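You operate a simulated robot arm through the tools that you are given. There is no shell and no other tool.

You run a simulated robot arm. Do the job below in one go: nothing can be reset, and whatever is moved stays where it is left.

## Task
Cool the dried sand on the cooling rack, then level it with the wood block.
Fine: it is at about 70 C; run the fan till the screen reads COOL, switch it off, and put the block back. Set down upright: wood block. What is to be rubbed or washed off counts as gone when no trace of it is left.

Only the result counts: the job must be done as asked and must still hold three seconds after the hand-in. Knocking over, shifting, dropping, spilling or breaking anything else fails it.

## Robot
A 7-joint arm with a two-finger parallel gripper, fixed in place. Base frame: the origin is at the foot of the arm, x ahead of it, y to its left, z up; the work surface is at about z = 86.2. Lengths are in cm, angles in rad, forces in N, time in s.
Its first joint turns from -2.601 to 2.601 rad. Payload 3.43 kg.
The TCP is the grasp point between the finger pads, 3 cm short of the fingertips. In the tool frame z runs along the fingers and y along their closing line. The gripper opens to 9.4 cm. The fingers are 2.8 cm wide and 1 cm thick; the gripper's body (5 by 9.6 cm) begins 5.5 cm behind the TCP.
Orientation is that of the tool frame in the base frame, as a unit quaternion [x, y, z, w]. With the fingers straight down and closing along the base's y, the tool's x points along the base's -x, its y along +y and its z along -z.

## Interface
- The arm moves only by the tool play_rows. Its arguments are lists of equal length, an entry for each row: "travel": the shift along the tool's x, y, z in cm, a list of three; "delta_rot": the turn, a rotation vector about the tool's x, y, z in rad, a list of three; "jaw": the finger opening in cm, from 0 to 9.4. In form: {"travel": [[dx, dy, dz], ...], "delta_rot": [[wx, wy, wz], ...], "jaw": [jaw, ...]}. A call has 1 to 20 rows; each row shifts and turns the commanded pose from where the row before left it, along the tool's axes as they then stand. A row lasts 0.2 s, in which the tool goes at most 5 cm and 0.15 rad; a call with a longer step from one row to the next is refused whole, and so is a gripper value outside its range. A pose out of reach is approached as far as the arm can. The call stops where the force on the tool passes 40 N (or 10 N more than at its start, if that is more) or the arm is blocked; 0.2 s more then pass. Each finger travels about 4.5 cm/s and halts on what it meets, pressing with about 43 N; the grip force reading is that of the motor and also rises with nothing between the fingers. The clock runs only during rows and for 0.2 s after the last one: add rows that do not move to give the fingers time. The reply holds the time, the measured pose of the TCP, the force on the tool along the base axes, the opening and the grip force, in the units named above and with some noise, with the torque about the TCP (base axes, N m) and any sound that the robot's microphone picked up.
- Cameras (640 x 400 px; columns grow to the right, rows downward): "scene" is fixed at [21.89, -64.9, 169.23]; the picture's right is [0.62, -0.79, 0.00], its down [-0.44, -0.35, -0.83] and it looks along [0.65, 0.51, -0.56] (base axes); focal length 362 px, centre (320, 200). "wrist" rides on the gripper at [7.6, 1.4, -10.3] in the tool frame; the picture's right is [-0.18, 0.98, 0.00], its down [-0.75, -0.14, -0.64] and it looks along [-0.63, -0.12, 0.77] (tool axes); focal length 243 px, centre (320, 200). There is no depth. A picture from a camera that has moved, and an enlarged one, comes with that camera's place and axes in the base frame and with its lens.
- camera(camera): a new picture of that camera. It takes no simulated time.
- inspect(camera, box): a new picture of the part [left, top, right, bottom] of that camera's present view, enlarged. It takes no simulated time.
- finish_job(): hands the job in; it is judged then, once.

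Places have to be worked out from the pictures, the camera data and where the tool is seen. Open the gripper and draw the arm clear of the work before you hand the job in, unless the task says otherwise.

The tools are called after "Request:" as name(argument=value, ...) on one line, values as JSON. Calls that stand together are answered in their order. play_rows: Moves the arm, as the interface text tells. Its arguments: {"type":"object","properties":{"travel":{"type":"array"},"delta_rot":{"type":"array"},"jaw":{"type":"array"}},"required":["travel","delta_rot","jaw"]} The other tools are called the same way: camera (camera) takes a picture; inspect (camera, box) takes an enlarged picture of a part of a camera's view; finish_job () hands the job in.

At the start:

```text
time_s: 0.0
tool_pos: [95.83, 24.16, 120.45]
tool_rot: [0.0, 1.0, 0.0, 0.0]
wrist_force: [-0.5, -0.5, -0.8]
wrist_torque: [-0.02, 0.01, -0.02]
opening: 9.4
gripper_force: 0.0
```

scene: 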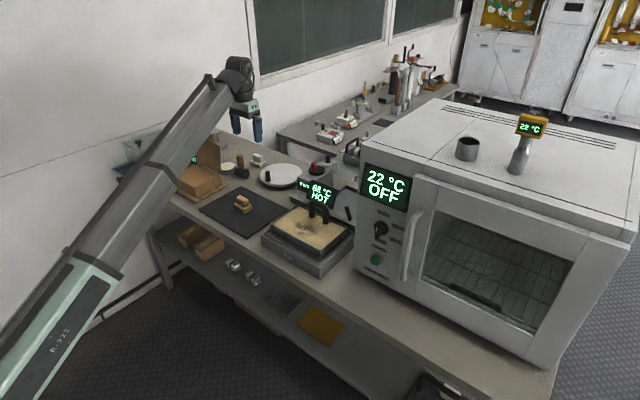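
wrist: 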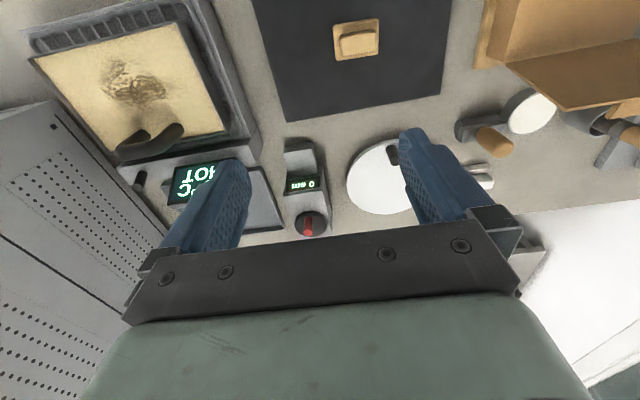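

I'll start with a closer look at the scene from both cameras.

Request:
inspect(camera="scene", box=[160, 120, 400, 290])

Request:
inspect(camera="wrist", box=[0, 0, 320, 250])

Request:
inspect(camera="wrist", box=[240, 0, 640, 250])

Request:
inspect(camera="scene", box=[260, 160, 380, 280])

```text
2.35 times, centred on (280, 205) of scene
camera zoom: at [21.89, -64.9, 169.23], right [0.62, -0.79, 0.0], down [-0.44, -0.35, -0.83], along [0.65, 0.51, -0.56], focal length 852 px, centre (414, 188)
```

zoom: 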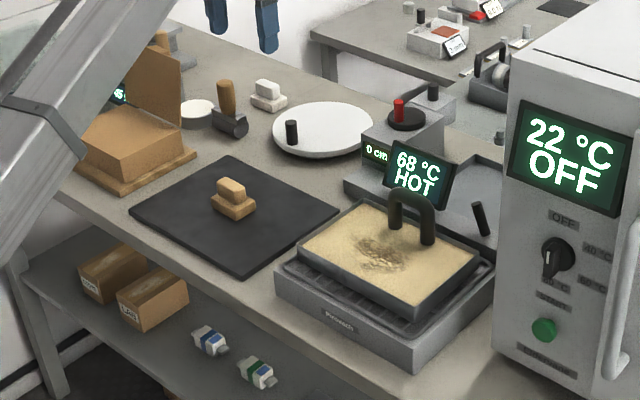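

```text
1.60 times, centred on (160, 125) of wrist
camera zoom: at [88.13, 25.73, 130.5], right [0.18, 0.98, 0.0], down [0.75, -0.14, 0.64], along [0.63, -0.12, -0.77], focal length 388 px, centre (576, 320)
```

zoom: 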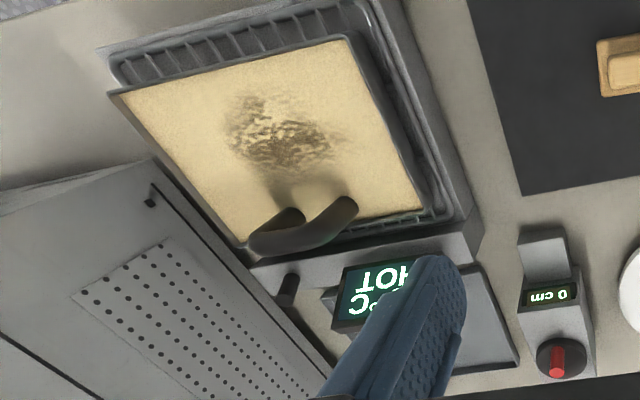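

```text
1.60 times, centred on (440, 125) of wrist
camera zoom: at [88.13, 25.73, 130.5], right [0.18, 0.98, 0.0], down [0.75, -0.14, 0.64], along [0.63, -0.12, -0.77], focal length 388 px, centre (128, 320)
```

zoom: 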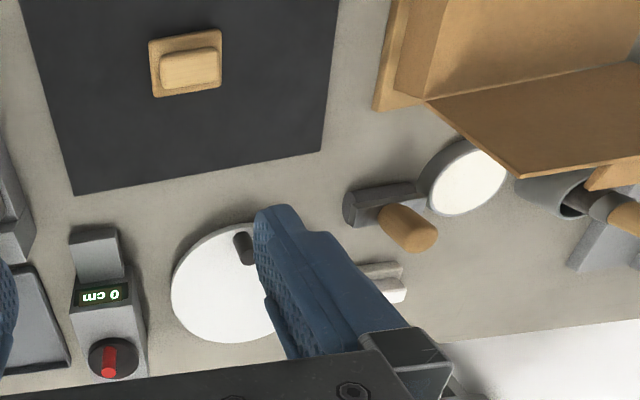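

```text
3.33 times, centred on (320, 220) of scene
camera zoom: at [21.89, -64.9, 169.23], right [0.62, -0.79, 0.0], down [-0.44, -0.35, -0.83], along [0.65, 0.51, -0.56], focal length 1207 px, centre (320, 133)
```

zoom: 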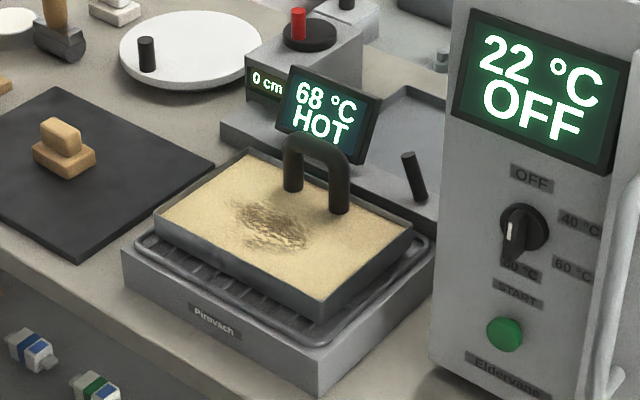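

The wood block sits on the dark mat at about (94, 30). The sand tray on the rack is near (93, -3), with a black lever behind it near (107, -10). I'll bring the wrist camera over to the rack to look at the controls and the sand up close.

Request:
play_rows(travel=[[2.5, -3, 0.3], [2.5, -3, 0.3], [2.5, -3, 0.3], [2.5, -3, 0.3], [2.5, -3, 0.3], [2.5, -3, 0.3], [2.5, -3, 0.3], [2.5, -3, 0.3], [0, 0, 0]], delta_rot=[[0, 0, 0], [0, 0, 0], [0, 0, 0], [0, 0, 0], [0, 0, 0], [0, 0, 0], [0, 0, 0], [0, 0, 0], [0, 0, 0]], jaw=[9.4, 9.4, 9.4, 9.4, 9.4, 9.4, 9.4, 9.4, 9.4])

Request:
camera(camera="wrist")

Request:
camera(camera="scene")

```text
time_s: 0.9
tool_pos: [87.65, 14.0, 119.36]
tool_rot: [0.002, 1.0, 0.002, 0.005]
wrist_force: [3.2, -2.8, -5.6]
wrist_torque: [0.41, -0.04, 0.31]
opening: 9.39
gripper_force: 0.1
stopped in row 4: the force on the tool passed its limit at 46 N (the readings are from after the stop); the commanded pose is now the measured one
```

```text
taken
camera wrist: at [79.77, 15.52, 129.42], right [0.19, 0.98, 0.0], down [0.75, -0.15, 0.65], along [0.64, -0.12, -0.76], focal length 243 px, centre (320, 200)
```

wrist: 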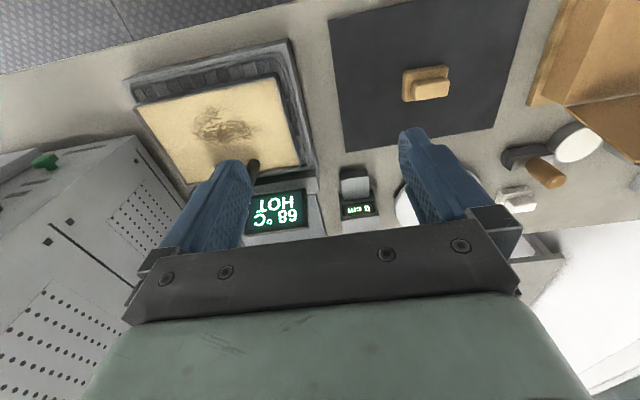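

```text
taken
```

scene: 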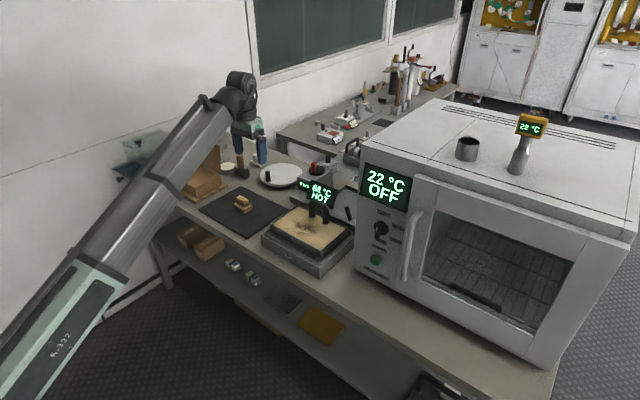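

The stop happened in open air. The start was abrupt at 20 cm/s, so the force was probably the tool's own inertia. From here I'll use ramped, slower rows, and I'll carry on toward a viewpoint over the rack.

Request:
play_rows(travel=[[0.3, -0.5, 0], [0.6, -1.0, 0], [0.9, -1.6, 0], [1, -1.8, 0], [1, -1.8, 0], [1, -1.8, 0], [1, -1.8, 0], [1, -1.8, 0], [1, -1.8, 0], [0.9, -1.6, 0], [0.6, -1.0, 0], [0.3, -0.5, 0], [0, 0, 0]], delta_rot=[[0, 0, 0], [0, 0, 0], [0, 0, 0], [0, 0, 0], [0, 0, 0], [0, 0, 0], [0, 0, 0], [0, 0, 0], [0, 0, 0], [0, 0, 0], [0, 0, 0], [0, 0, 0], [0, 0, 0]], jaw=[9.4, 9.4, 9.4, 9.4, 9.4, 9.4, 9.4, 9.4, 9.4, 9.4, 9.4, 9.4, 9.4])

Request:
camera(camera="wrist")

```text
time_s: 1.6
tool_pos: [86.75, 12.23, 119.28]
tool_rot: [0.007, 1.0, 0.001, 0.008]
wrist_force: [5.1, -2.0, -8.9]
wrist_torque: [0.19, -0.03, 0.1]
opening: 9.41
gripper_force: 0.0
stopped in row 3: the force on the tool passed its limit at 46 N (the readings are from after the stop); the commanded pose is now the measured one
```

```text
taken
camera wrist: at [78.9, 13.86, 129.36], right [0.2, 0.98, 0.01], down [0.74, -0.15, 0.65], along [0.64, -0.12, -0.76], focal length 243 px, centre (320, 200)
```

wrist: 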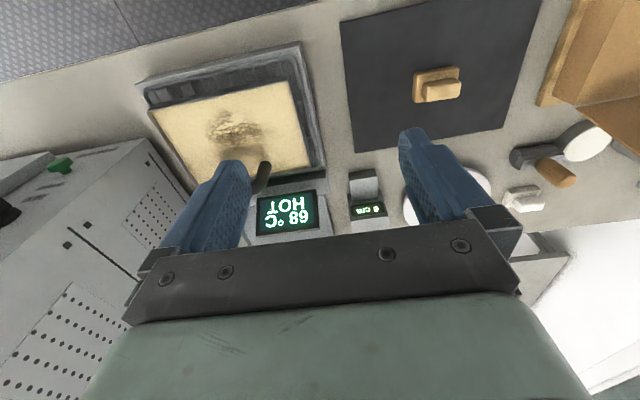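

It stopped again at low speed, so something real may be touching the tool. I'll look closely at the gripper and arm surroundings.

Request:
inspect(camera="scene", box=[160, 50, 340, 210])

Request:
inspect(camera="scene", box=[220, 100, 300, 180])

```text
2.50 times, centred on (250, 130) of scene
camera zoom: at [21.89, -64.9, 169.23], right [0.62, -0.79, 0.0], down [-0.44, -0.35, -0.83], along [0.65, 0.51, -0.56], focal length 905 px, centre (495, 375)
```

zoom: 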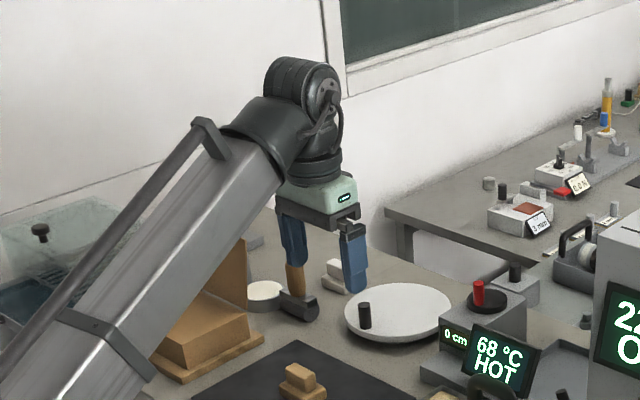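

```text
5.00 times, centred on (260, 140) of scene
camera zoom: at [21.89, -64.9, 169.23], right [0.62, -0.79, 0.0], down [-0.44, -0.35, -0.83], along [0.65, 0.51, -0.56], focal length 1810 px, centre (620, 500)
```

zoom: 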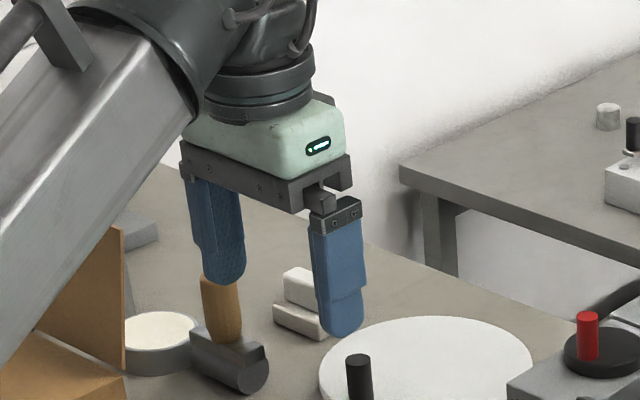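

There's clearance all round the gripper. The arm looks almost fully stretched, so inward motion near that singular pose is probably jerky. I'll try a slow, purely inward move to bend the elbow.

Request:
play_rows(travel=[[0.1, 0, 0], [0.2, 0, 0], [0.3, 0, 0], [0.4, 0, 0], [0.5, 0, 0], [0.6, 0, 0], [0.7, 0, 0], [0.7, 0, 0], [0.7, 0, 0], [0.7, 0, 0], [0.6, 0, 0], [0.4, 0, 0], [0.2, 0, 0], [0, 0, 0]], delta_rot=[[0, 0, 0], [0, 0, 0], [0, 0, 0], [0, 0, 0], [0, 0, 0], [0, 0, 0], [0, 0, 0], [0, 0, 0], [0, 0, 0], [0, 0, 0], [0, 0, 0], [0, 0, 0], [0, 0, 0], [0, 0, 0]], jaw=[9.4, 9.4, 9.4, 9.4, 9.4, 9.4, 9.4, 9.4, 9.4, 9.4, 9.4, 9.4, 9.4, 9.4])

```text
time_s: 2.6
tool_pos: [85.79, 12.29, 119.2]
tool_rot: [0.006, 1.0, 0.001, 0.01]
wrist_force: [6.9, -0.1, -11.1]
wrist_torque: [-0.03, -0.1, -0.01]
opening: 9.41
gripper_force: 0.0
stopped in row 5: the force on the tool passed its limit at 42 N (the readings are from after the stop); the commanded pose is now the measured one
```

The force reading has grown with each inward step (+x, -z). I'll hold still for a moment to see whether it's a static contact or a passing effect.

Request:
play_rows(travel=[[0, 0, 0], [0, 0, 0], [0, 0, 0], [0, 0, 0], [0, 0, 0]], delta_rot=[[0, 0, 0], [0, 0, 0], [0, 0, 0], [0, 0, 0], [0, 0, 0]], jaw=[9.4, 9.4, 9.4, 9.4, 9.4])

Request:
inspect(camera="scene", box=[0, 40, 300, 400])

Request:
inspect(camera="scene", box=[200, 60, 280, 140])

```text
time_s: 3.8
tool_pos: [85.65, 12.31, 119.31]
tool_rot: [0.006, 1.0, 0.0, 0.009]
wrist_force: [11.8, 2.6, -24.3]
wrist_torque: [-0.42, -0.61, -0.29]
opening: 9.4
gripper_force: 0.2
```

```text
1.11 times, centred on (150, 220) of scene
camera zoom: at [21.89, -64.9, 169.23], right [0.62, -0.79, 0.0], down [-0.44, -0.35, -0.83], along [0.65, 0.51, -0.56], focal length 402 px, centre (509, 178)
```

zoom: 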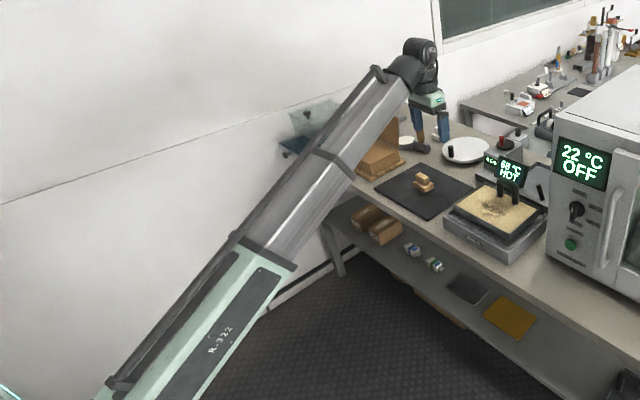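

```text
5.00 times, centred on (240, 100) of scene
camera zoom: at [21.89, -64.9, 169.23], right [0.62, -0.79, 0.0], down [-0.44, -0.35, -0.83], along [0.65, 0.51, -0.56], focal length 1810 px, centre (720, 700)
```

zoom: 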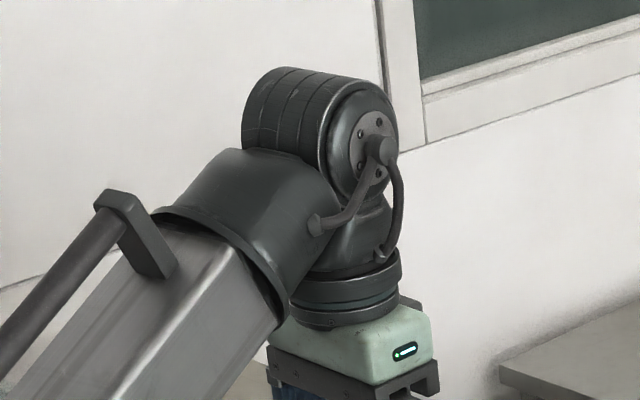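

There's a steady static force of (11.8, 2.6, -24.3), perpendicular to the boom, so the hand is pressing against the arm's own forearm. The boom is too steep at this height. I'll back outward a little and lower the tool, which flattens the boom.

Request:
play_rows(travel=[[-0.5, 0, 0], [-1, 0, 0], [-1, 0, 0], [-0.5, 0, 0.5], [0, 0, 1], [0, 0, 1.5], [0, 0, 1.5], [0, 0, 1.5], [0, 0, 1.5], [0, 0, 1], [0, 0, 0.5], [0, 0, 0]], delta_rot=[[0, 0, 0], [0, 0, 0], [0, 0, 0], [0, 0, 0], [0, 0, 0], [0, 0, 0], [0, 0, 0], [0, 0, 0], [0, 0, 0], [0, 0, 0], [0, 0, 0], [0, 0, 0]], jaw=[9.4, 9.4, 9.4, 9.4, 9.4, 9.4, 9.4, 9.4, 9.4, 9.4, 9.4, 9.4])

```text
time_s: 6.4
tool_pos: [88.93, 12.32, 110.23]
tool_rot: [0.006, 1.0, 0.0, 0.008]
wrist_force: [1.3, -0.1, -0.7]
wrist_torque: [0.01, -0.01, 0.0]
opening: 9.41
gripper_force: 0.1
```

Contact is gone. I'll move toward the rack viewpoint at this lower height, slowly, and watch the force.

Request:
play_rows(travel=[[0.3, -0.5, 0], [0.5, -1, 0], [0.7, -1.4, 0], [0.7, -1.4, 0], [0.7, -1.4, 0], [0.7, -1.4, 0], [0.7, -1.4, 0], [0.7, -1.4, 0], [0.7, -1.4, 0], [0.7, -1.4, 0], [0.7, -1.4, 0], [0.5, -1, 0], [0.3, -0.5, 0], [0, 0, 0]], delta_rot=[[0, 0, 0], [0, 0, 0], [0, 0, 0], [0, 0, 0], [0, 0, 0], [0, 0, 0], [0, 0, 0], [0, 0, 0], [0, 0, 0], [0, 0, 0], [0, 0, 0], [0, 0, 0], [0, 0, 0], [0, 0, 0]], jaw=[9.4, 9.4, 9.4, 9.4, 9.4, 9.4, 9.4, 9.4, 9.4, 9.4, 9.4, 9.4, 9.4, 9.4])

Request:
camera(camera="wrist")

Request:
camera(camera="scene")

```text
time_s: 9.4
tool_pos: [80.85, -3.27, 110.25]
tool_rot: [0.006, 1.0, 0.0, 0.008]
wrist_force: [0.3, -0.2, 0.4]
wrist_torque: [0.0, -0.01, 0.03]
opening: 9.39
gripper_force: 0.0
```

```text
taken
camera wrist: at [73.04, -1.71, 120.27], right [0.19, 0.98, 0.01], down [0.74, -0.15, 0.65], along [0.64, -0.12, -0.76], focal length 243 px, centre (320, 200)
```

wrist: 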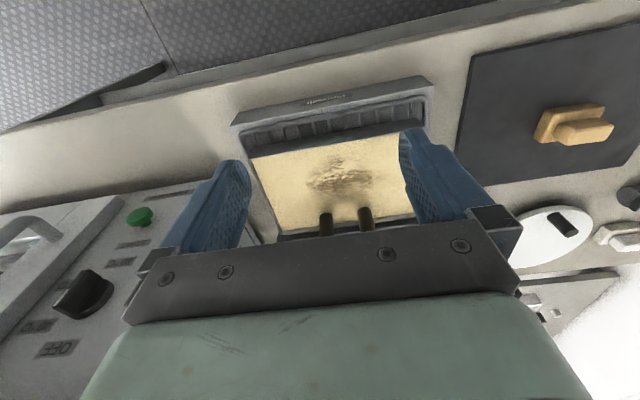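

```text
taken
```

scene: 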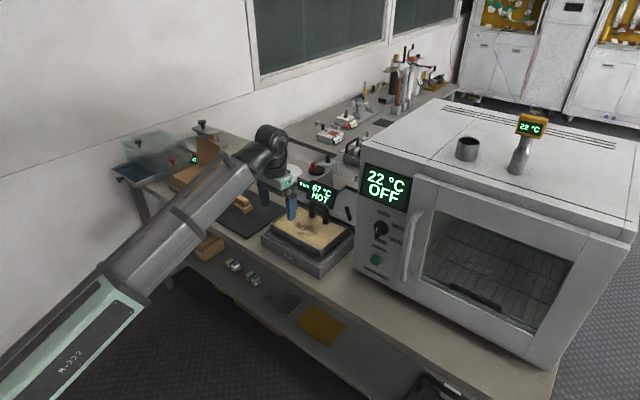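

The screen now reads 67 °C. I'll enlarge the rack area in both views to find the fan control.

Request:
inspect(camera="scene", box=[290, 170, 370, 250])

Request:
inspect(camera="wrist", box=[220, 60, 440, 250])

Request:
inspect(camera="scene", box=[325, 175, 365, 225])

```text
5.00 times, centred on (330, 210) of scene
camera zoom: at [21.89, -64.9, 169.23], right [0.62, -0.79, 0.0], down [-0.44, -0.35, -0.83], along [0.65, 0.51, -0.56], focal length 1810 px, centre (270, 150)
```

zoom: 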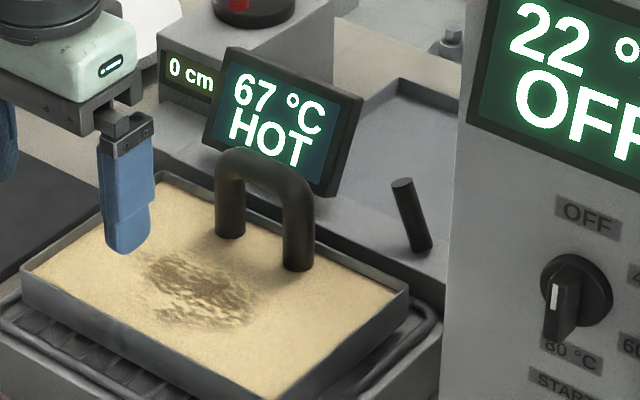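

```text
2.11 times, centred on (330, 155) of wrist
camera zoom: at [73.04, -1.71, 120.27], right [0.19, 0.98, 0.01], down [0.74, -0.15, 0.65], along [0.64, -0.12, -0.76], focal length 511 px, centre (299, 295)
```

zoom: 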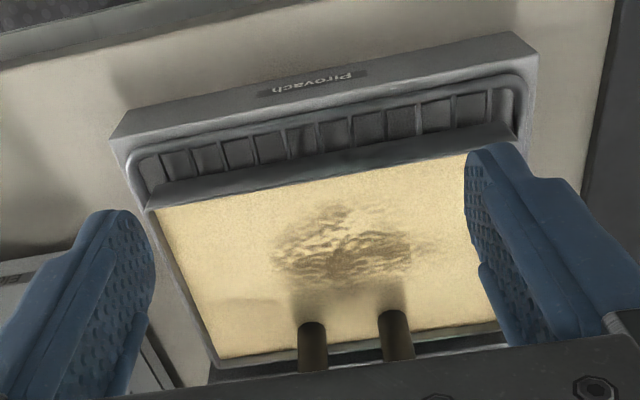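

```text
8.00 times, centred on (345, 200) of scene
camera zoom: at [21.89, -64.9, 169.23], right [0.62, -0.79, 0.0], down [-0.44, -0.35, -0.83], along [0.65, 0.51, -0.56], focal length 2897 px, centre (120, 200)
```

zoom: 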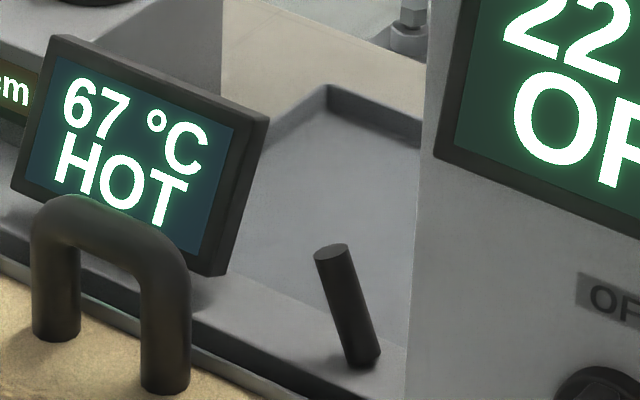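

The lever stands on the rack's rear console just right of the screen, at about (106, -10), with its tip near z = 98. It leans toward the screen and looks like a toggle. I'll move sideways and tilt the tool outward to see it between the fingers.

Request:
play_rows(travel=[[0, -0.5, 0], [0, -1, 0], [0, -1.3, 0], [0, -1.3, 0], [0, -1.3, 0], [0, -1.3, 0], [0, -1.3, 0], [0, -1, 0], [0, -0.5, 0], [0, 0, 0], [0, 0, 0], [0, 0, 0], [0, 0, 0], [0, 0, 0], [0, 0, 0], [0, 0, 0], [0, 0, 0]], delta_rot=[[0, 0, 0], [0, 0, 0], [0, 0, 0], [0, 0, 0], [0, 0, 0], [0, 0, 0], [0, 0, 0], [0, 0, 0], [0, 0, 0], [0, -0.04, 0], [0, -0.07, 0], [0, -0.08, 0], [0, -0.08, 0], [0, -0.08, 0], [0, -0.06, 0], [0, -0.04, 0], [0, 0, 0]], jaw=[9.4, 9.4, 9.4, 9.4, 9.4, 9.4, 9.4, 9.4, 9.4, 9.4, 9.4, 9.4, 9.4, 9.4, 9.4, 9.4, 9.4])

Request:
camera(camera="wrist")

Request:
camera(camera="scene")

```text
time_s: 13.0
tool_pos: [80.75, -12.71, 110.14]
tool_rot: [0.006, 0.973, 0.001, 0.232]
wrist_force: [-0.7, -0.4, 0.0]
wrist_torque: [0.01, -0.03, -0.02]
opening: 9.43
gripper_force: 0.1
```

```text
taken
camera wrist: at [69.28, -11.06, 115.78], right [0.18, 0.98, 0.09], down [0.38, -0.15, 0.91], along [0.91, -0.13, -0.4], focal length 243 px, centre (320, 200)
```

wrist: 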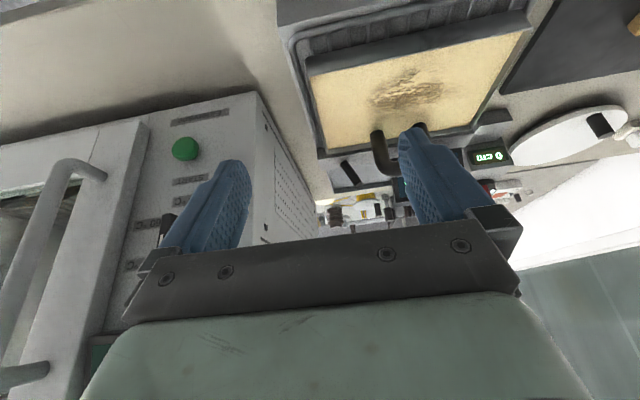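

```text
taken
```

scene: 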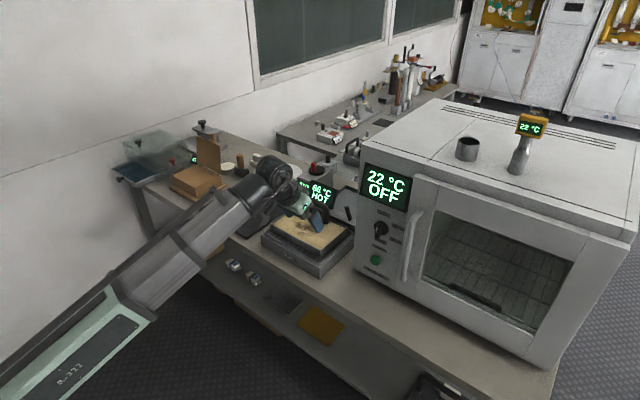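

Request:
inspect(camera="wrist", box=[290, 100, 450, 220])

Request:
inspect(camera="scene", box=[280, 170, 360, 250])

```text
3.33 times, centred on (370, 160) of wrist
camera zoom: at [69.28, -11.06, 115.78], right [0.18, 0.98, 0.09], down [0.38, -0.15, 0.91], along [0.91, -0.13, -0.4], focal length 809 px, centre (153, 333)
```

zoom: 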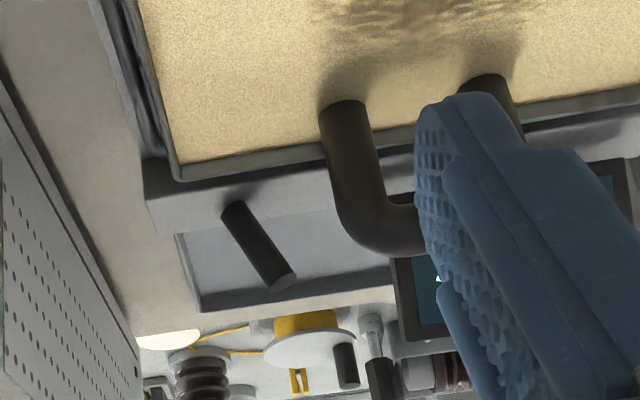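

```text
5.00 times, centred on (320, 210) of scene
camera zoom: at [21.89, -64.9, 169.23], right [0.62, -0.79, 0.0], down [-0.44, -0.35, -0.83], along [0.65, 0.51, -0.56], focal length 1810 px, centre (320, 150)
```

zoom: 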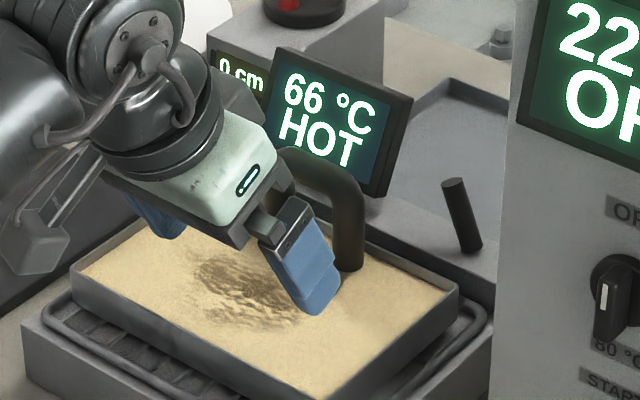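

The lever clearly leans toward +y: base near (107, -11.3, 93), tip near (107, -9.3, 97.6). The screen edge is at y of about -4.5, the tray handle at x of about 100 and y -7 to 0, and the oven wall at y of about -22. I'll go in tilted through the corridor between the handle and the oven, jaws wide open, and then push the lever toward -y by closing the jaw. First I'll move above it.

Request:
play_rows(travel=[[-0.48, 0, 0.34], [-0.97, 0, 0.67], [-1.62, -0.03, 1.12], [-1.62, -0.03, 1.12], [-1.62, -0.03, 1.12], [-1.62, -0.03, 1.12], [-1.62, -0.03, 1.12], [-1.62, -0.03, 1.12], [-1.62, -0.03, 1.12], [-1.62, -0.03, 1.12], [-0.97, 0, 0.67], [-0.48, 0, 0.34], [0, 0, 0]], delta_rot=[[0, -0.04, 0], [0, -0.04, 0], [0, 0, 0], [0, 0, 0], [0, 0, 0], [0, 0, 0], [0, 0, 0], [0, 0, 0], [0, 0, 0], [0, 0, 0], [0, 0, 0], [0, 0, 0], [0, 0, 0]], jaw=[9.4, 9.4, 9.4, 9.4, 9.4, 9.4, 9.4, 9.4, 9.4, 9.4, 9.4, 9.4, 9.4])

Request:
camera(camera="wrist")

Request:
inspect(camera="scene", box=[260, 130, 380, 250])

```text
time_s: 15.8
tool_pos: [100.13, -13.2, 108.88]
tool_rot: [0.006, 0.963, 0.0, 0.27]
wrist_force: [0.9, -0.3, 0.8]
wrist_torque: [0.02, -0.02, 0.01]
opening: 9.4
gripper_force: 0.1
```

```text
taken
camera wrist: at [88.21, -11.53, 113.65], right [0.17, 0.98, 0.1], down [0.31, -0.15, 0.94], along [0.94, -0.13, -0.33], focal length 243 px, centre (320, 200)
```

wrist: 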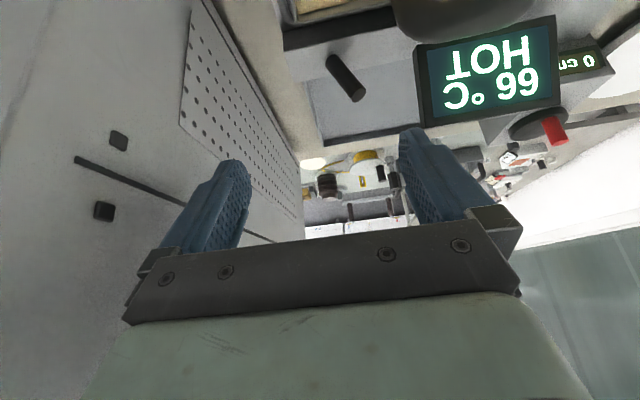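

```text
3.33 times, centred on (320, 190) of scene
camera zoom: at [21.89, -64.9, 169.23], right [0.62, -0.79, 0.0], down [-0.44, -0.35, -0.83], along [0.65, 0.51, -0.56], focal length 1207 px, centre (320, 233)
```

zoom: 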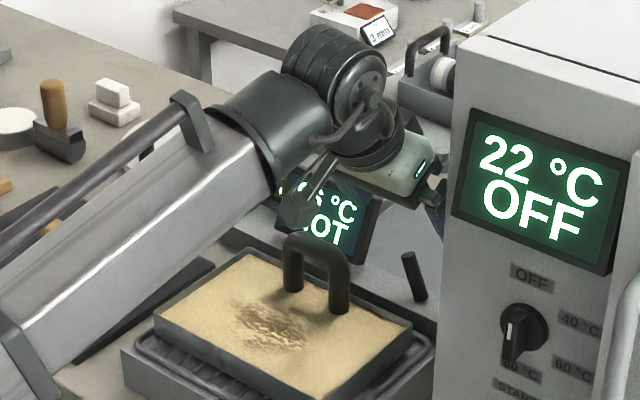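

The lever is visible with the tool above it. I'll zoom in on it and the oven wall to fix the geometry before going down.

Request:
inspect(camera="wrist", box=[270, 0, 450, 150])

Request:
inspect(camera="scene", box=[330, 160, 380, 220])

```text
2.67 times, centred on (360, 75) of wrist
camera zoom: at [88.21, -11.53, 113.65], right [0.17, 0.98, 0.1], down [0.31, -0.15, 0.94], along [0.94, -0.13, -0.33], focal length 647 px, centre (213, 533)
```

zoom: 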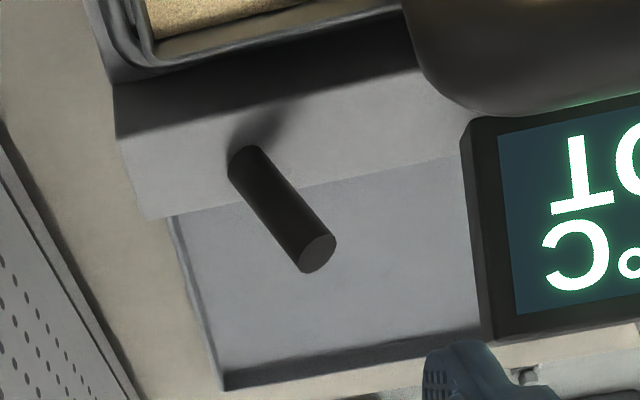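

```text
6.67 times, centred on (355, 190) of scene
camera zoom: at [21.89, -64.9, 169.23], right [0.62, -0.79, 0.0], down [-0.44, -0.35, -0.83], along [0.65, 0.51, -0.56], focal length 2414 px, centre (87, 267)
```

zoom: 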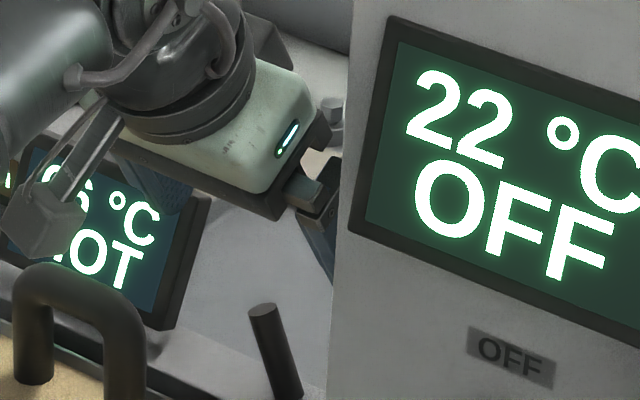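

Two views now agree on the lever: base (107, -11.4, 93.1), tip (106.9, -9.5, 97.9). I'll descend about two thirds of the way with the jaw wide open, then check.

Request:
play_rows(travel=[[0.04, 0.02, 0.5], [0.08, 0.05, 1.0], [0.12, 0.08, 1.5], [0.12, 0.08, 1.5], [0.12, 0.08, 1.5], [0.08, 0.05, 1.0], [0.04, 0.02, 0.5], [0, 0, 0]], delta_rot=[[0, 0, 0], [0, 0, 0], [0, 0, 0], [0, 0, 0], [0, 0, 0], [0, 0, 0], [0, 0, 0], [0, 0, 0]], jaw=[9.4, 9.4, 9.4, 9.4, 9.4, 9.4, 9.4, 9.4])

Request:
camera(camera="wrist")

Request:
inspect(camera="scene", box=[260, 140, 380, 260])

```text
time_s: 17.6
tool_pos: [103.3, -12.84, 102.2]
tool_rot: [0.006, 0.963, 0.0, 0.27]
wrist_force: [-0.2, 0.2, 0.0]
wrist_torque: [-0.02, 0.02, -0.01]
opening: 9.39
gripper_force: 0.0
```

```text
taken
camera wrist: at [91.47, -11.17, 106.89], right [0.17, 0.98, 0.1], down [0.31, -0.15, 0.94], along [0.94, -0.13, -0.33], focal length 243 px, centre (320, 200)
```

wrist: 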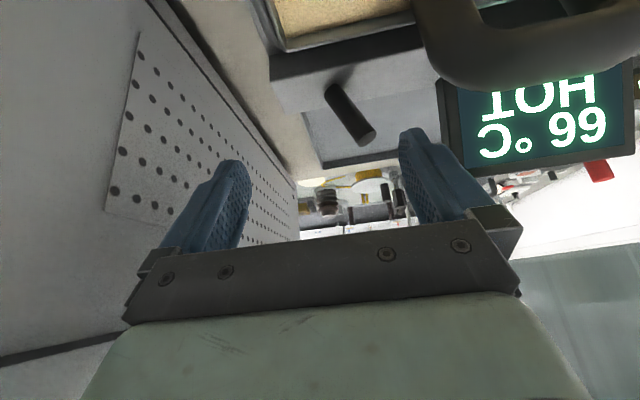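

```text
3.33 times, centred on (320, 200) of scene
camera zoom: at [21.89, -64.9, 169.23], right [0.62, -0.79, 0.0], down [-0.44, -0.35, -0.83], along [0.65, 0.51, -0.56], focal length 1207 px, centre (320, 200)
```

zoom: 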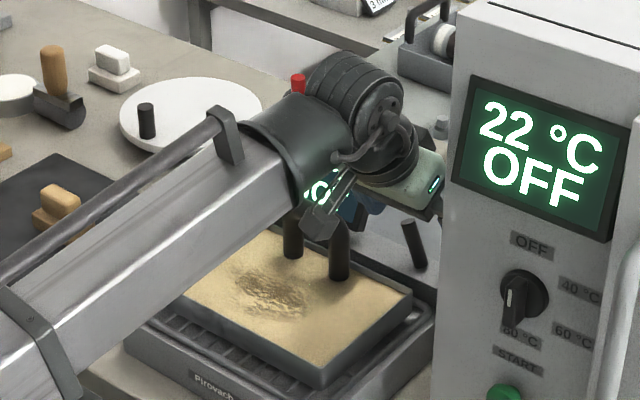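

Clearances look good. I'll take the last ~5 cm along the finger direction so the fingers straddle the lever.

Request:
play_rows(travel=[[0.02, 0.03, 0.4], [0.04, 0.05, 0.9], [0.04, 0.05, 1.0], [0.04, 0.05, 1.0], [0.03, 0.04, 0.9], [0.02, 0.02, 0.5], [0, 0, 0.2], [0, 0, 0]], delta_rot=[[0, 0, 0], [0, 0, 0], [0, 0, 0], [0, 0, 0], [0, 0, 0], [0, 0, 0], [0, 0, 0], [0, 0, 0]], jaw=[9.4, 9.4, 9.4, 9.4, 9.4, 9.4, 9.4, 9.4])

Request:
camera(camera="wrist")

Request:
inspect(camera="scene", box=[290, 160, 370, 240])

```text
time_s: 19.4
tool_pos: [105.74, -12.57, 98.0]
tool_rot: [0.006, 0.963, 0.0, 0.27]
wrist_force: [0.9, -0.2, -0.5]
wrist_torque: [-0.02, -0.02, 0.01]
opening: 9.39
gripper_force: 0.0
```

```text
taken
camera wrist: at [93.86, -10.95, 102.68], right [0.17, 0.98, 0.1], down [0.31, -0.15, 0.94], along [0.94, -0.13, -0.33], focal length 243 px, centre (320, 200)
```

wrist: 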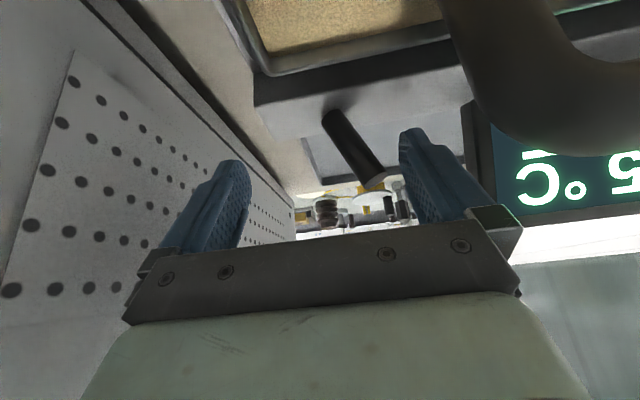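

```text
5.00 times, centred on (330, 200) of scene
camera zoom: at [21.89, -64.9, 169.23], right [0.62, -0.79, 0.0], down [-0.44, -0.35, -0.83], along [0.65, 0.51, -0.56], focal length 1810 px, centre (270, 200)
```

zoom: 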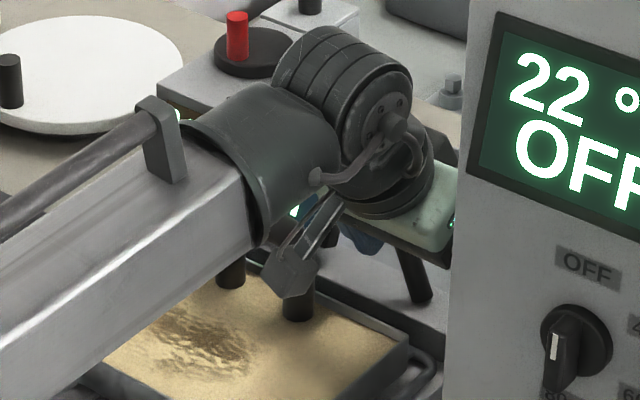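

The fingers straddle the lever with nothing touching. I'll narrow the jaw to 6 cm, which should bring the +y finger against the lever.

Request:
play_rows(travel=[[0, 0, 0], [0, 0, 0], [0, 0, 0], [0, 0, 0], [0, 0, 0]], delta_rot=[[0, 0, 0], [0, 0, 0], [0, 0, 0], [0, 0, 0], [0, 0, 0]], jaw=[8.5, 7.5, 6.6, 6.0, 6.0])

Request:
inspect(camera="wrist", box=[220, 60, 480, 240])

```text
time_s: 20.6
tool_pos: [105.79, -12.59, 97.92]
tool_rot: [0.005, 0.963, 0.0, 0.27]
wrist_force: [-0.9, 0.6, 0.4]
wrist_torque: [0.03, 0.0, 0.03]
opening: 6.05
gripper_force: 0.5
```

```text
2.22 times, centred on (350, 150) of wrist
camera zoom: at [93.85, -10.94, 102.69], right [0.17, 0.98, 0.1], down [0.31, -0.15, 0.94], along [0.94, -0.13, -0.33], focal length 539 px, centre (253, 311)
```

zoom: 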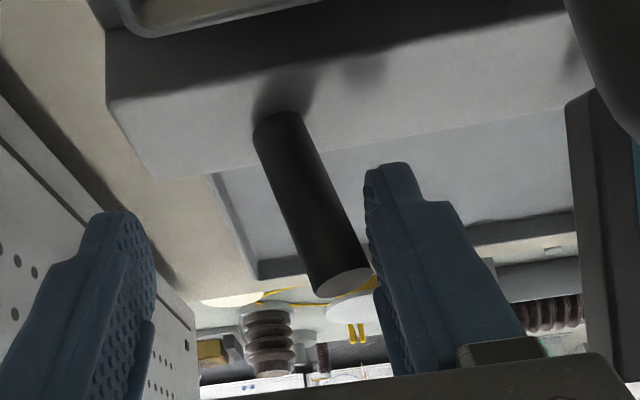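

The +y finger is right at the lever tip. I'll push toward -y slowly, watching force and sound.

Request:
play_rows(travel=[[0, -0.2, 0], [0, -0.3, 0], [0, -0.3, 0], [0, -0.3, 0], [0, -0.3, 0], [0, -0.3, 0], [0, -0.3, 0], [0, -0.2, 0], [0, 0, 0]], delta_rot=[[0, 0, 0], [0, 0, 0], [0, 0, 0], [0, 0, 0], [0, 0, 0], [0, 0, 0], [0, 0, 0], [0, 0, 0], [0, 0, 0]], jaw=[6, 6, 6, 6, 6, 6, 6, 6, 6])

Request:
inspect(camera="wrist", box=[220, 60, 480, 240])

Request:
camera(camera="scene")

```text
time_s: 22.6
tool_pos: [105.74, -14.78, 97.9]
tool_rot: [0.005, 0.963, -0.001, 0.269]
wrist_force: [-0.3, -0.9, -0.5]
wrist_torque: [0.02, -0.02, 0.04]
opening: 6.02
gripper_force: 0.0
```

```text
2.22 times, centred on (350, 150) of wrist
camera zoom: at [93.81, -13.1, 102.65], right [0.17, 0.98, 0.1], down [0.31, -0.15, 0.94], along [0.94, -0.13, -0.33], focal length 539 px, centre (253, 311)
```

zoom: 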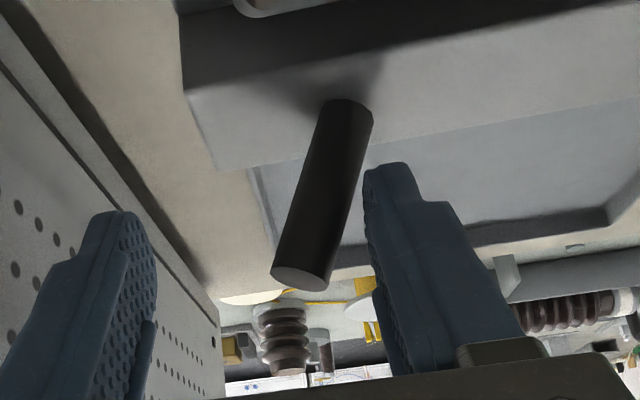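

```text
taken
```

scene: 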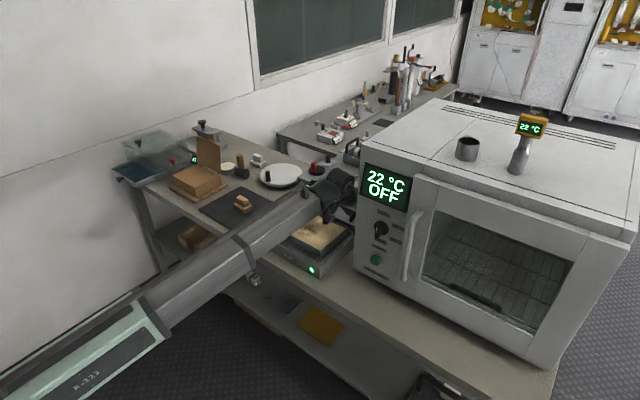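

The lever flipped over and a green light on the rack's front came on, so the fan is running. I'll back off along the tool axis to where the wrist camera can read the screen, and wait.

Request:
play_rows(travel=[[0, 0, -0.4], [0, 0, -0.9], [0, 0, -1.2], [0, 0, -1.2], [0, 0, -0.9], [0, 0, -0.4], [0, 0.5, 0], [0, 0.8, 0], [0, 0.8, 0], [0, 0.5, 0], [0, 0, 0]], delta_rot=[[0, 0, 0], [0, 0, 0], [0, 0, 0], [0, 0, 0], [0, 0, 0], [0, 0, 0], [0, 0, 0], [0, 0, 0], [0, 0, 0], [0, 0, 0], [0, 0, 0]], jaw=[6, 6, 6, 6, 6, 6, 6, 6, 6, 6, 6])

Request:
camera(camera="wrist")

Request:
inspect(camera="scene", box=[260, 160, 380, 290])

```text
time_s: 25.0
tool_pos: [103.27, -12.08, 102.18]
tool_rot: [0.005, 0.963, -0.001, 0.27]
wrist_force: [0.0, -0.3, 0.2]
wrist_torque: [0.04, 0.01, 0.01]
opening: 6.0
gripper_force: 0.1
```

```text
taken
camera wrist: at [91.3, -10.53, 106.94], right [0.17, 0.98, 0.1], down [0.31, -0.15, 0.94], along [0.94, -0.13, -0.33], focal length 243 px, centre (320, 200)
```

wrist: 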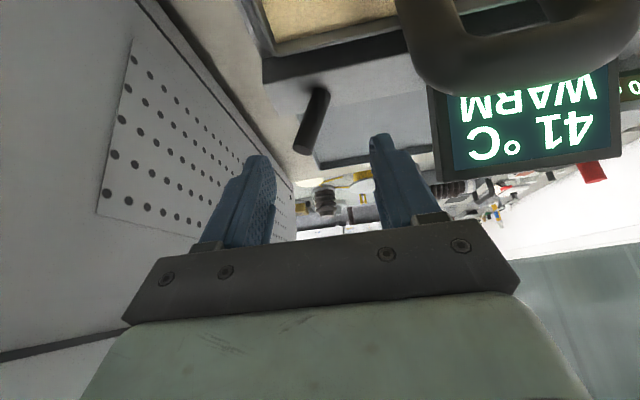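

```text
3.08 times, centred on (320, 225) of scene
camera zoom: at [21.89, -64.9, 169.23], right [0.62, -0.79, 0.0], down [-0.44, -0.35, -0.83], along [0.65, 0.51, -0.56], focal length 1114 px, centre (320, 123)
```

zoom: 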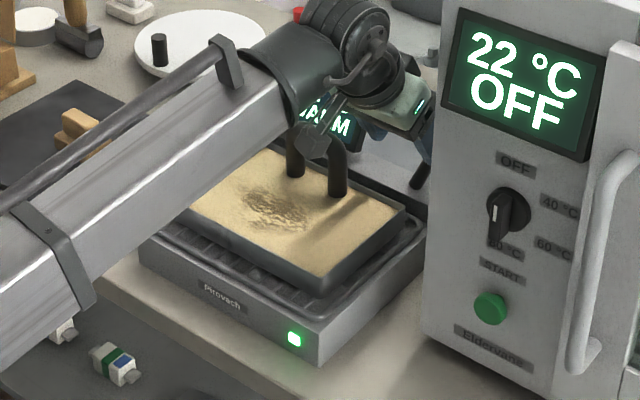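

It already reads 41 °C, WARM, so cooling is fast. For switching off I'll push from the -y side with the jaw closed, which keeps the hand away from the tray handle and screen. I'll close the fingers and shift to the -y side up here, then read the screen again.

Request:
play_rows(travel=[[0, -0.3, 0], [0, -0.6, 0], [0, -0.7, 0], [0, -0.7, 0], [0, -0.7, 0], [0, -0.5, 0], [0, -0.2, 0], [0, 0, 0]], delta_rot=[[0, 0, 0], [0, 0, 0], [0, 0, 0], [0, 0, 0], [0, 0, 0], [0, 0, 0], [0, 0, 0], [0, 0, 0]], jaw=[5, 4, 3, 2, 1, 0.3, 0.1, 0.1])

Request:
camera(camera="wrist")

Request:
inspect(camera="scene", box=[280, 160, 370, 250])

```text
time_s: 26.8
tool_pos: [103.1, -15.8, 102.12]
tool_rot: [0.006, 0.963, -0.001, 0.271]
wrist_force: [-0.3, 0.2, -0.5]
wrist_torque: [0.0, -0.02, -0.03]
opening: 0.0
gripper_force: 33.0
```

```text
taken
camera wrist: at [91.22, -14.16, 106.85], right [0.17, 0.98, 0.1], down [0.31, -0.15, 0.94], along [0.94, -0.13, -0.33], focal length 243 px, centre (320, 200)
```

wrist: 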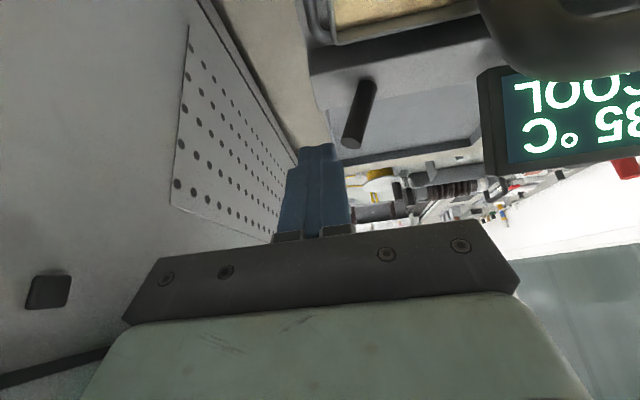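

```text
4.44 times, centred on (325, 205) of scene
camera zoom: at [21.89, -64.9, 169.23], right [0.62, -0.79, 0.0], down [-0.44, -0.35, -0.83], along [0.65, 0.51, -0.56], focal length 1609 px, centre (298, 178)
```

zoom: 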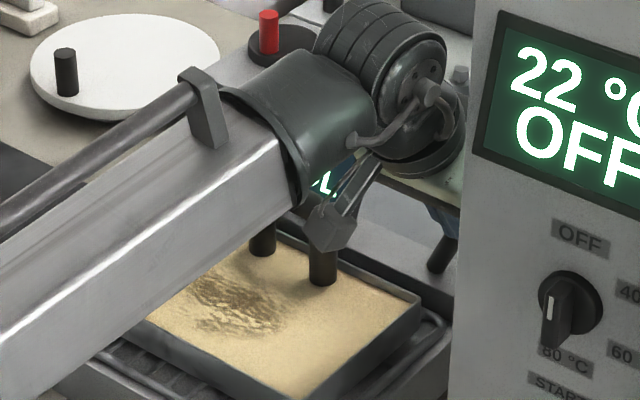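

The screen reads 35 °C, COOL. I'll go down on the -y side of the lever with closed fingers, then push it back toward +y.

Request:
play_rows(travel=[[0, -0.1, 0.4], [0, -0.1, 0.9], [0, 0, 1.2], [0, 0, 1.2], [0, 0, 0.8], [0, 0, 0.3], [0, 0, 0]], delta_rot=[[0, 0, 0], [0, 0, 0], [0, 0, 0], [0, 0, 0], [0, 0, 0], [0, 0, 0], [0, 0, 0]], jaw=[0.1, 0.1, 0.1, 0.1, 0.1, 0.1, 0.1])

Request:
camera(camera="wrist")

```text
time_s: 28.4
tool_pos: [105.63, -16.01, 98.0]
tool_rot: [0.006, 0.963, -0.001, 0.27]
wrist_force: [0.1, -0.3, -0.2]
wrist_torque: [-0.01, 0.01, -0.02]
opening: 0.0
gripper_force: 33.1
```

```text
taken
camera wrist: at [93.75, -14.42, 102.77], right [0.17, 0.98, 0.1], down [0.31, -0.15, 0.94], along [0.94, -0.13, -0.33], focal length 243 px, centre (320, 200)
```

wrist: 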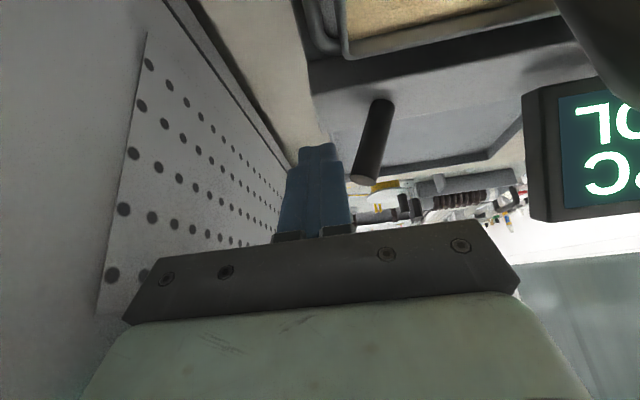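

The fingers are beside the lever on its -y side. I'll push toward +y slowly, past centre.

Request:
play_rows(travel=[[0, 0.2, 0], [0, 0.3, 0], [0, 0.4, 0], [0, 0.4, 0], [0, 0.4, 0], [0, 0.4, 0], [0, 0.4, 0], [0, 0.4, 0], [0, 0.4, 0], [0, 0.3, 0], [0, 0.2, 0], [0, 0, 0]], delta_rot=[[0, 0, 0], [0, 0, 0], [0, 0, 0], [0, 0, 0], [0, 0, 0], [0, 0, 0], [0, 0, 0], [0, 0, 0], [0, 0, 0], [0, 0, 0], [0, 0, 0], [0, 0, 0]], jaw=[0.1, 0.1, 0.1, 0.1, 0.1, 0.1, 0.1, 0.1, 0.1, 0.1, 0.1, 0.1])

Request:
camera(camera="wrist")

Request:
inspect(camera="scene", box=[260, 160, 380, 290])

```text
time_s: 31.0
tool_pos: [105.62, -12.29, 98.02]
tool_rot: [0.005, 0.963, -0.001, 0.27]
wrist_force: [-0.8, -0.2, 0.3]
wrist_torque: [0.01, 0.02, 0.0]
opening: 0.01
gripper_force: 33.1
```

```text
taken
camera wrist: at [93.72, -10.62, 102.79], right [0.17, 0.98, 0.1], down [0.31, -0.15, 0.94], along [0.94, -0.13, -0.33], focal length 243 px, centre (320, 200)
```

wrist: 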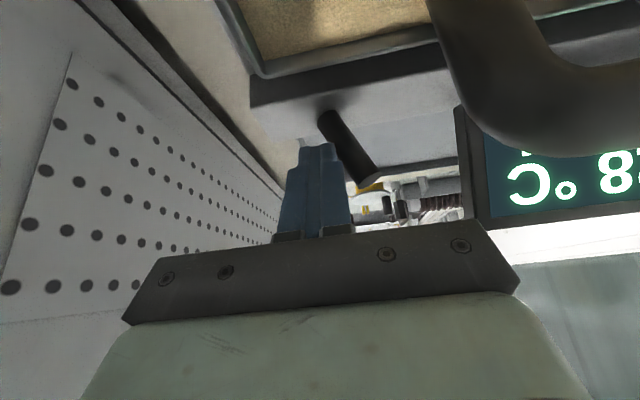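

```text
3.08 times, centred on (320, 225) of scene
camera zoom: at [21.89, -64.9, 169.23], right [0.62, -0.79, 0.0], down [-0.44, -0.35, -0.83], along [0.65, 0.51, -0.56], focal length 1114 px, centre (320, 123)
```

zoom: 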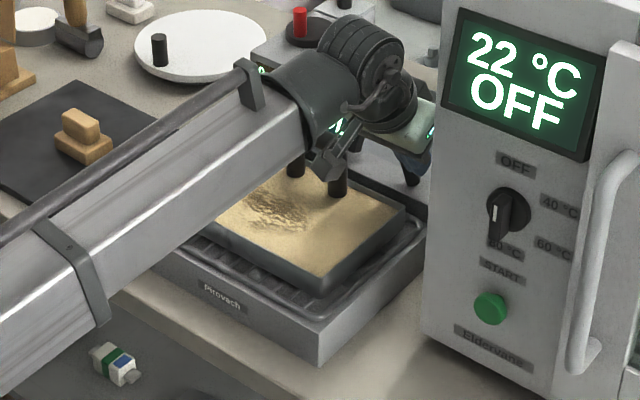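

The fan light is off and the lever is back in its original lean. I'll retreat along the approach path and check the screen.

Request:
play_rows(travel=[[0, -0.3, 0], [0, -0.3, -0.4], [0, 0, -0.9], [0, 0, -1.4], [0, 0, -1.6], [0, 0, -1.6], [0, 0, -1.6], [0, 0, -1.6], [0, 0, -1.4], [0, 0, -0.9], [0, 0, -0.4], [0, 0, 0]], delta_rot=[[0, 0, 0], [0, 0, 0], [0, 0, 0], [0, 0, 0], [0, 0, 0], [0, 0, 0], [0, 0, 0], [0, 0, 0], [0, 0, 0], [0, 0, 0], [0, 0, 0], [0, 0, 0]], jaw=[0.1, 0.1, 0.1, 0.1, 0.1, 0.1, 0.1, 0.1, 0.1, 0.1, 0.1, 0.1])

Request:
camera(camera="wrist")

Request:
camera(camera="scene")

```text
time_s: 33.6
tool_pos: [99.48, -12.75, 108.07]
tool_rot: [0.005, 0.963, 0.0, 0.269]
wrist_force: [-0.5, 0.2, 0.6]
wrist_torque: [0.03, -0.04, -0.02]
opening: 0.0
gripper_force: 32.7
```

```text
taken
camera wrist: at [87.62, -11.09, 112.88], right [0.17, 0.98, 0.1], down [0.31, -0.15, 0.94], along [0.94, -0.13, -0.33], focal length 243 px, centre (320, 200)
```

wrist: 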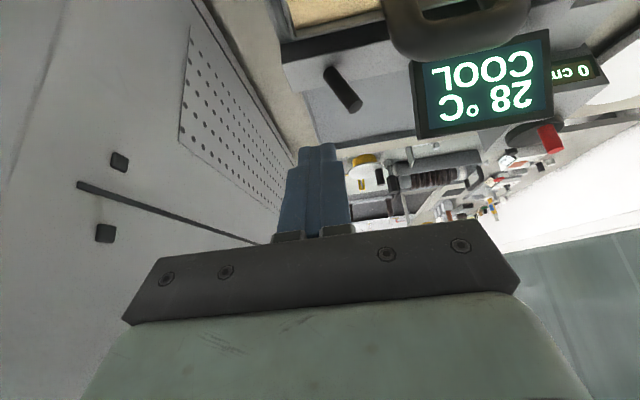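

```text
taken
```

scene: 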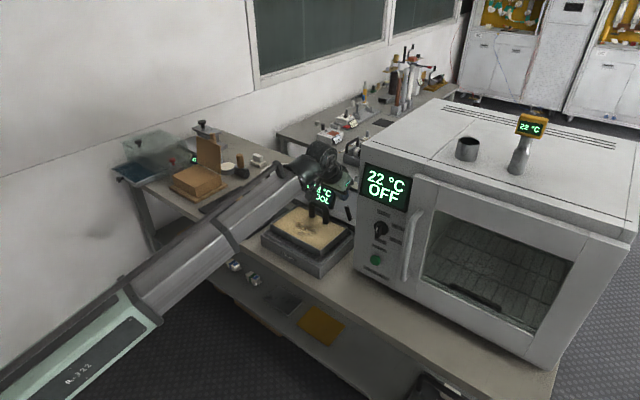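

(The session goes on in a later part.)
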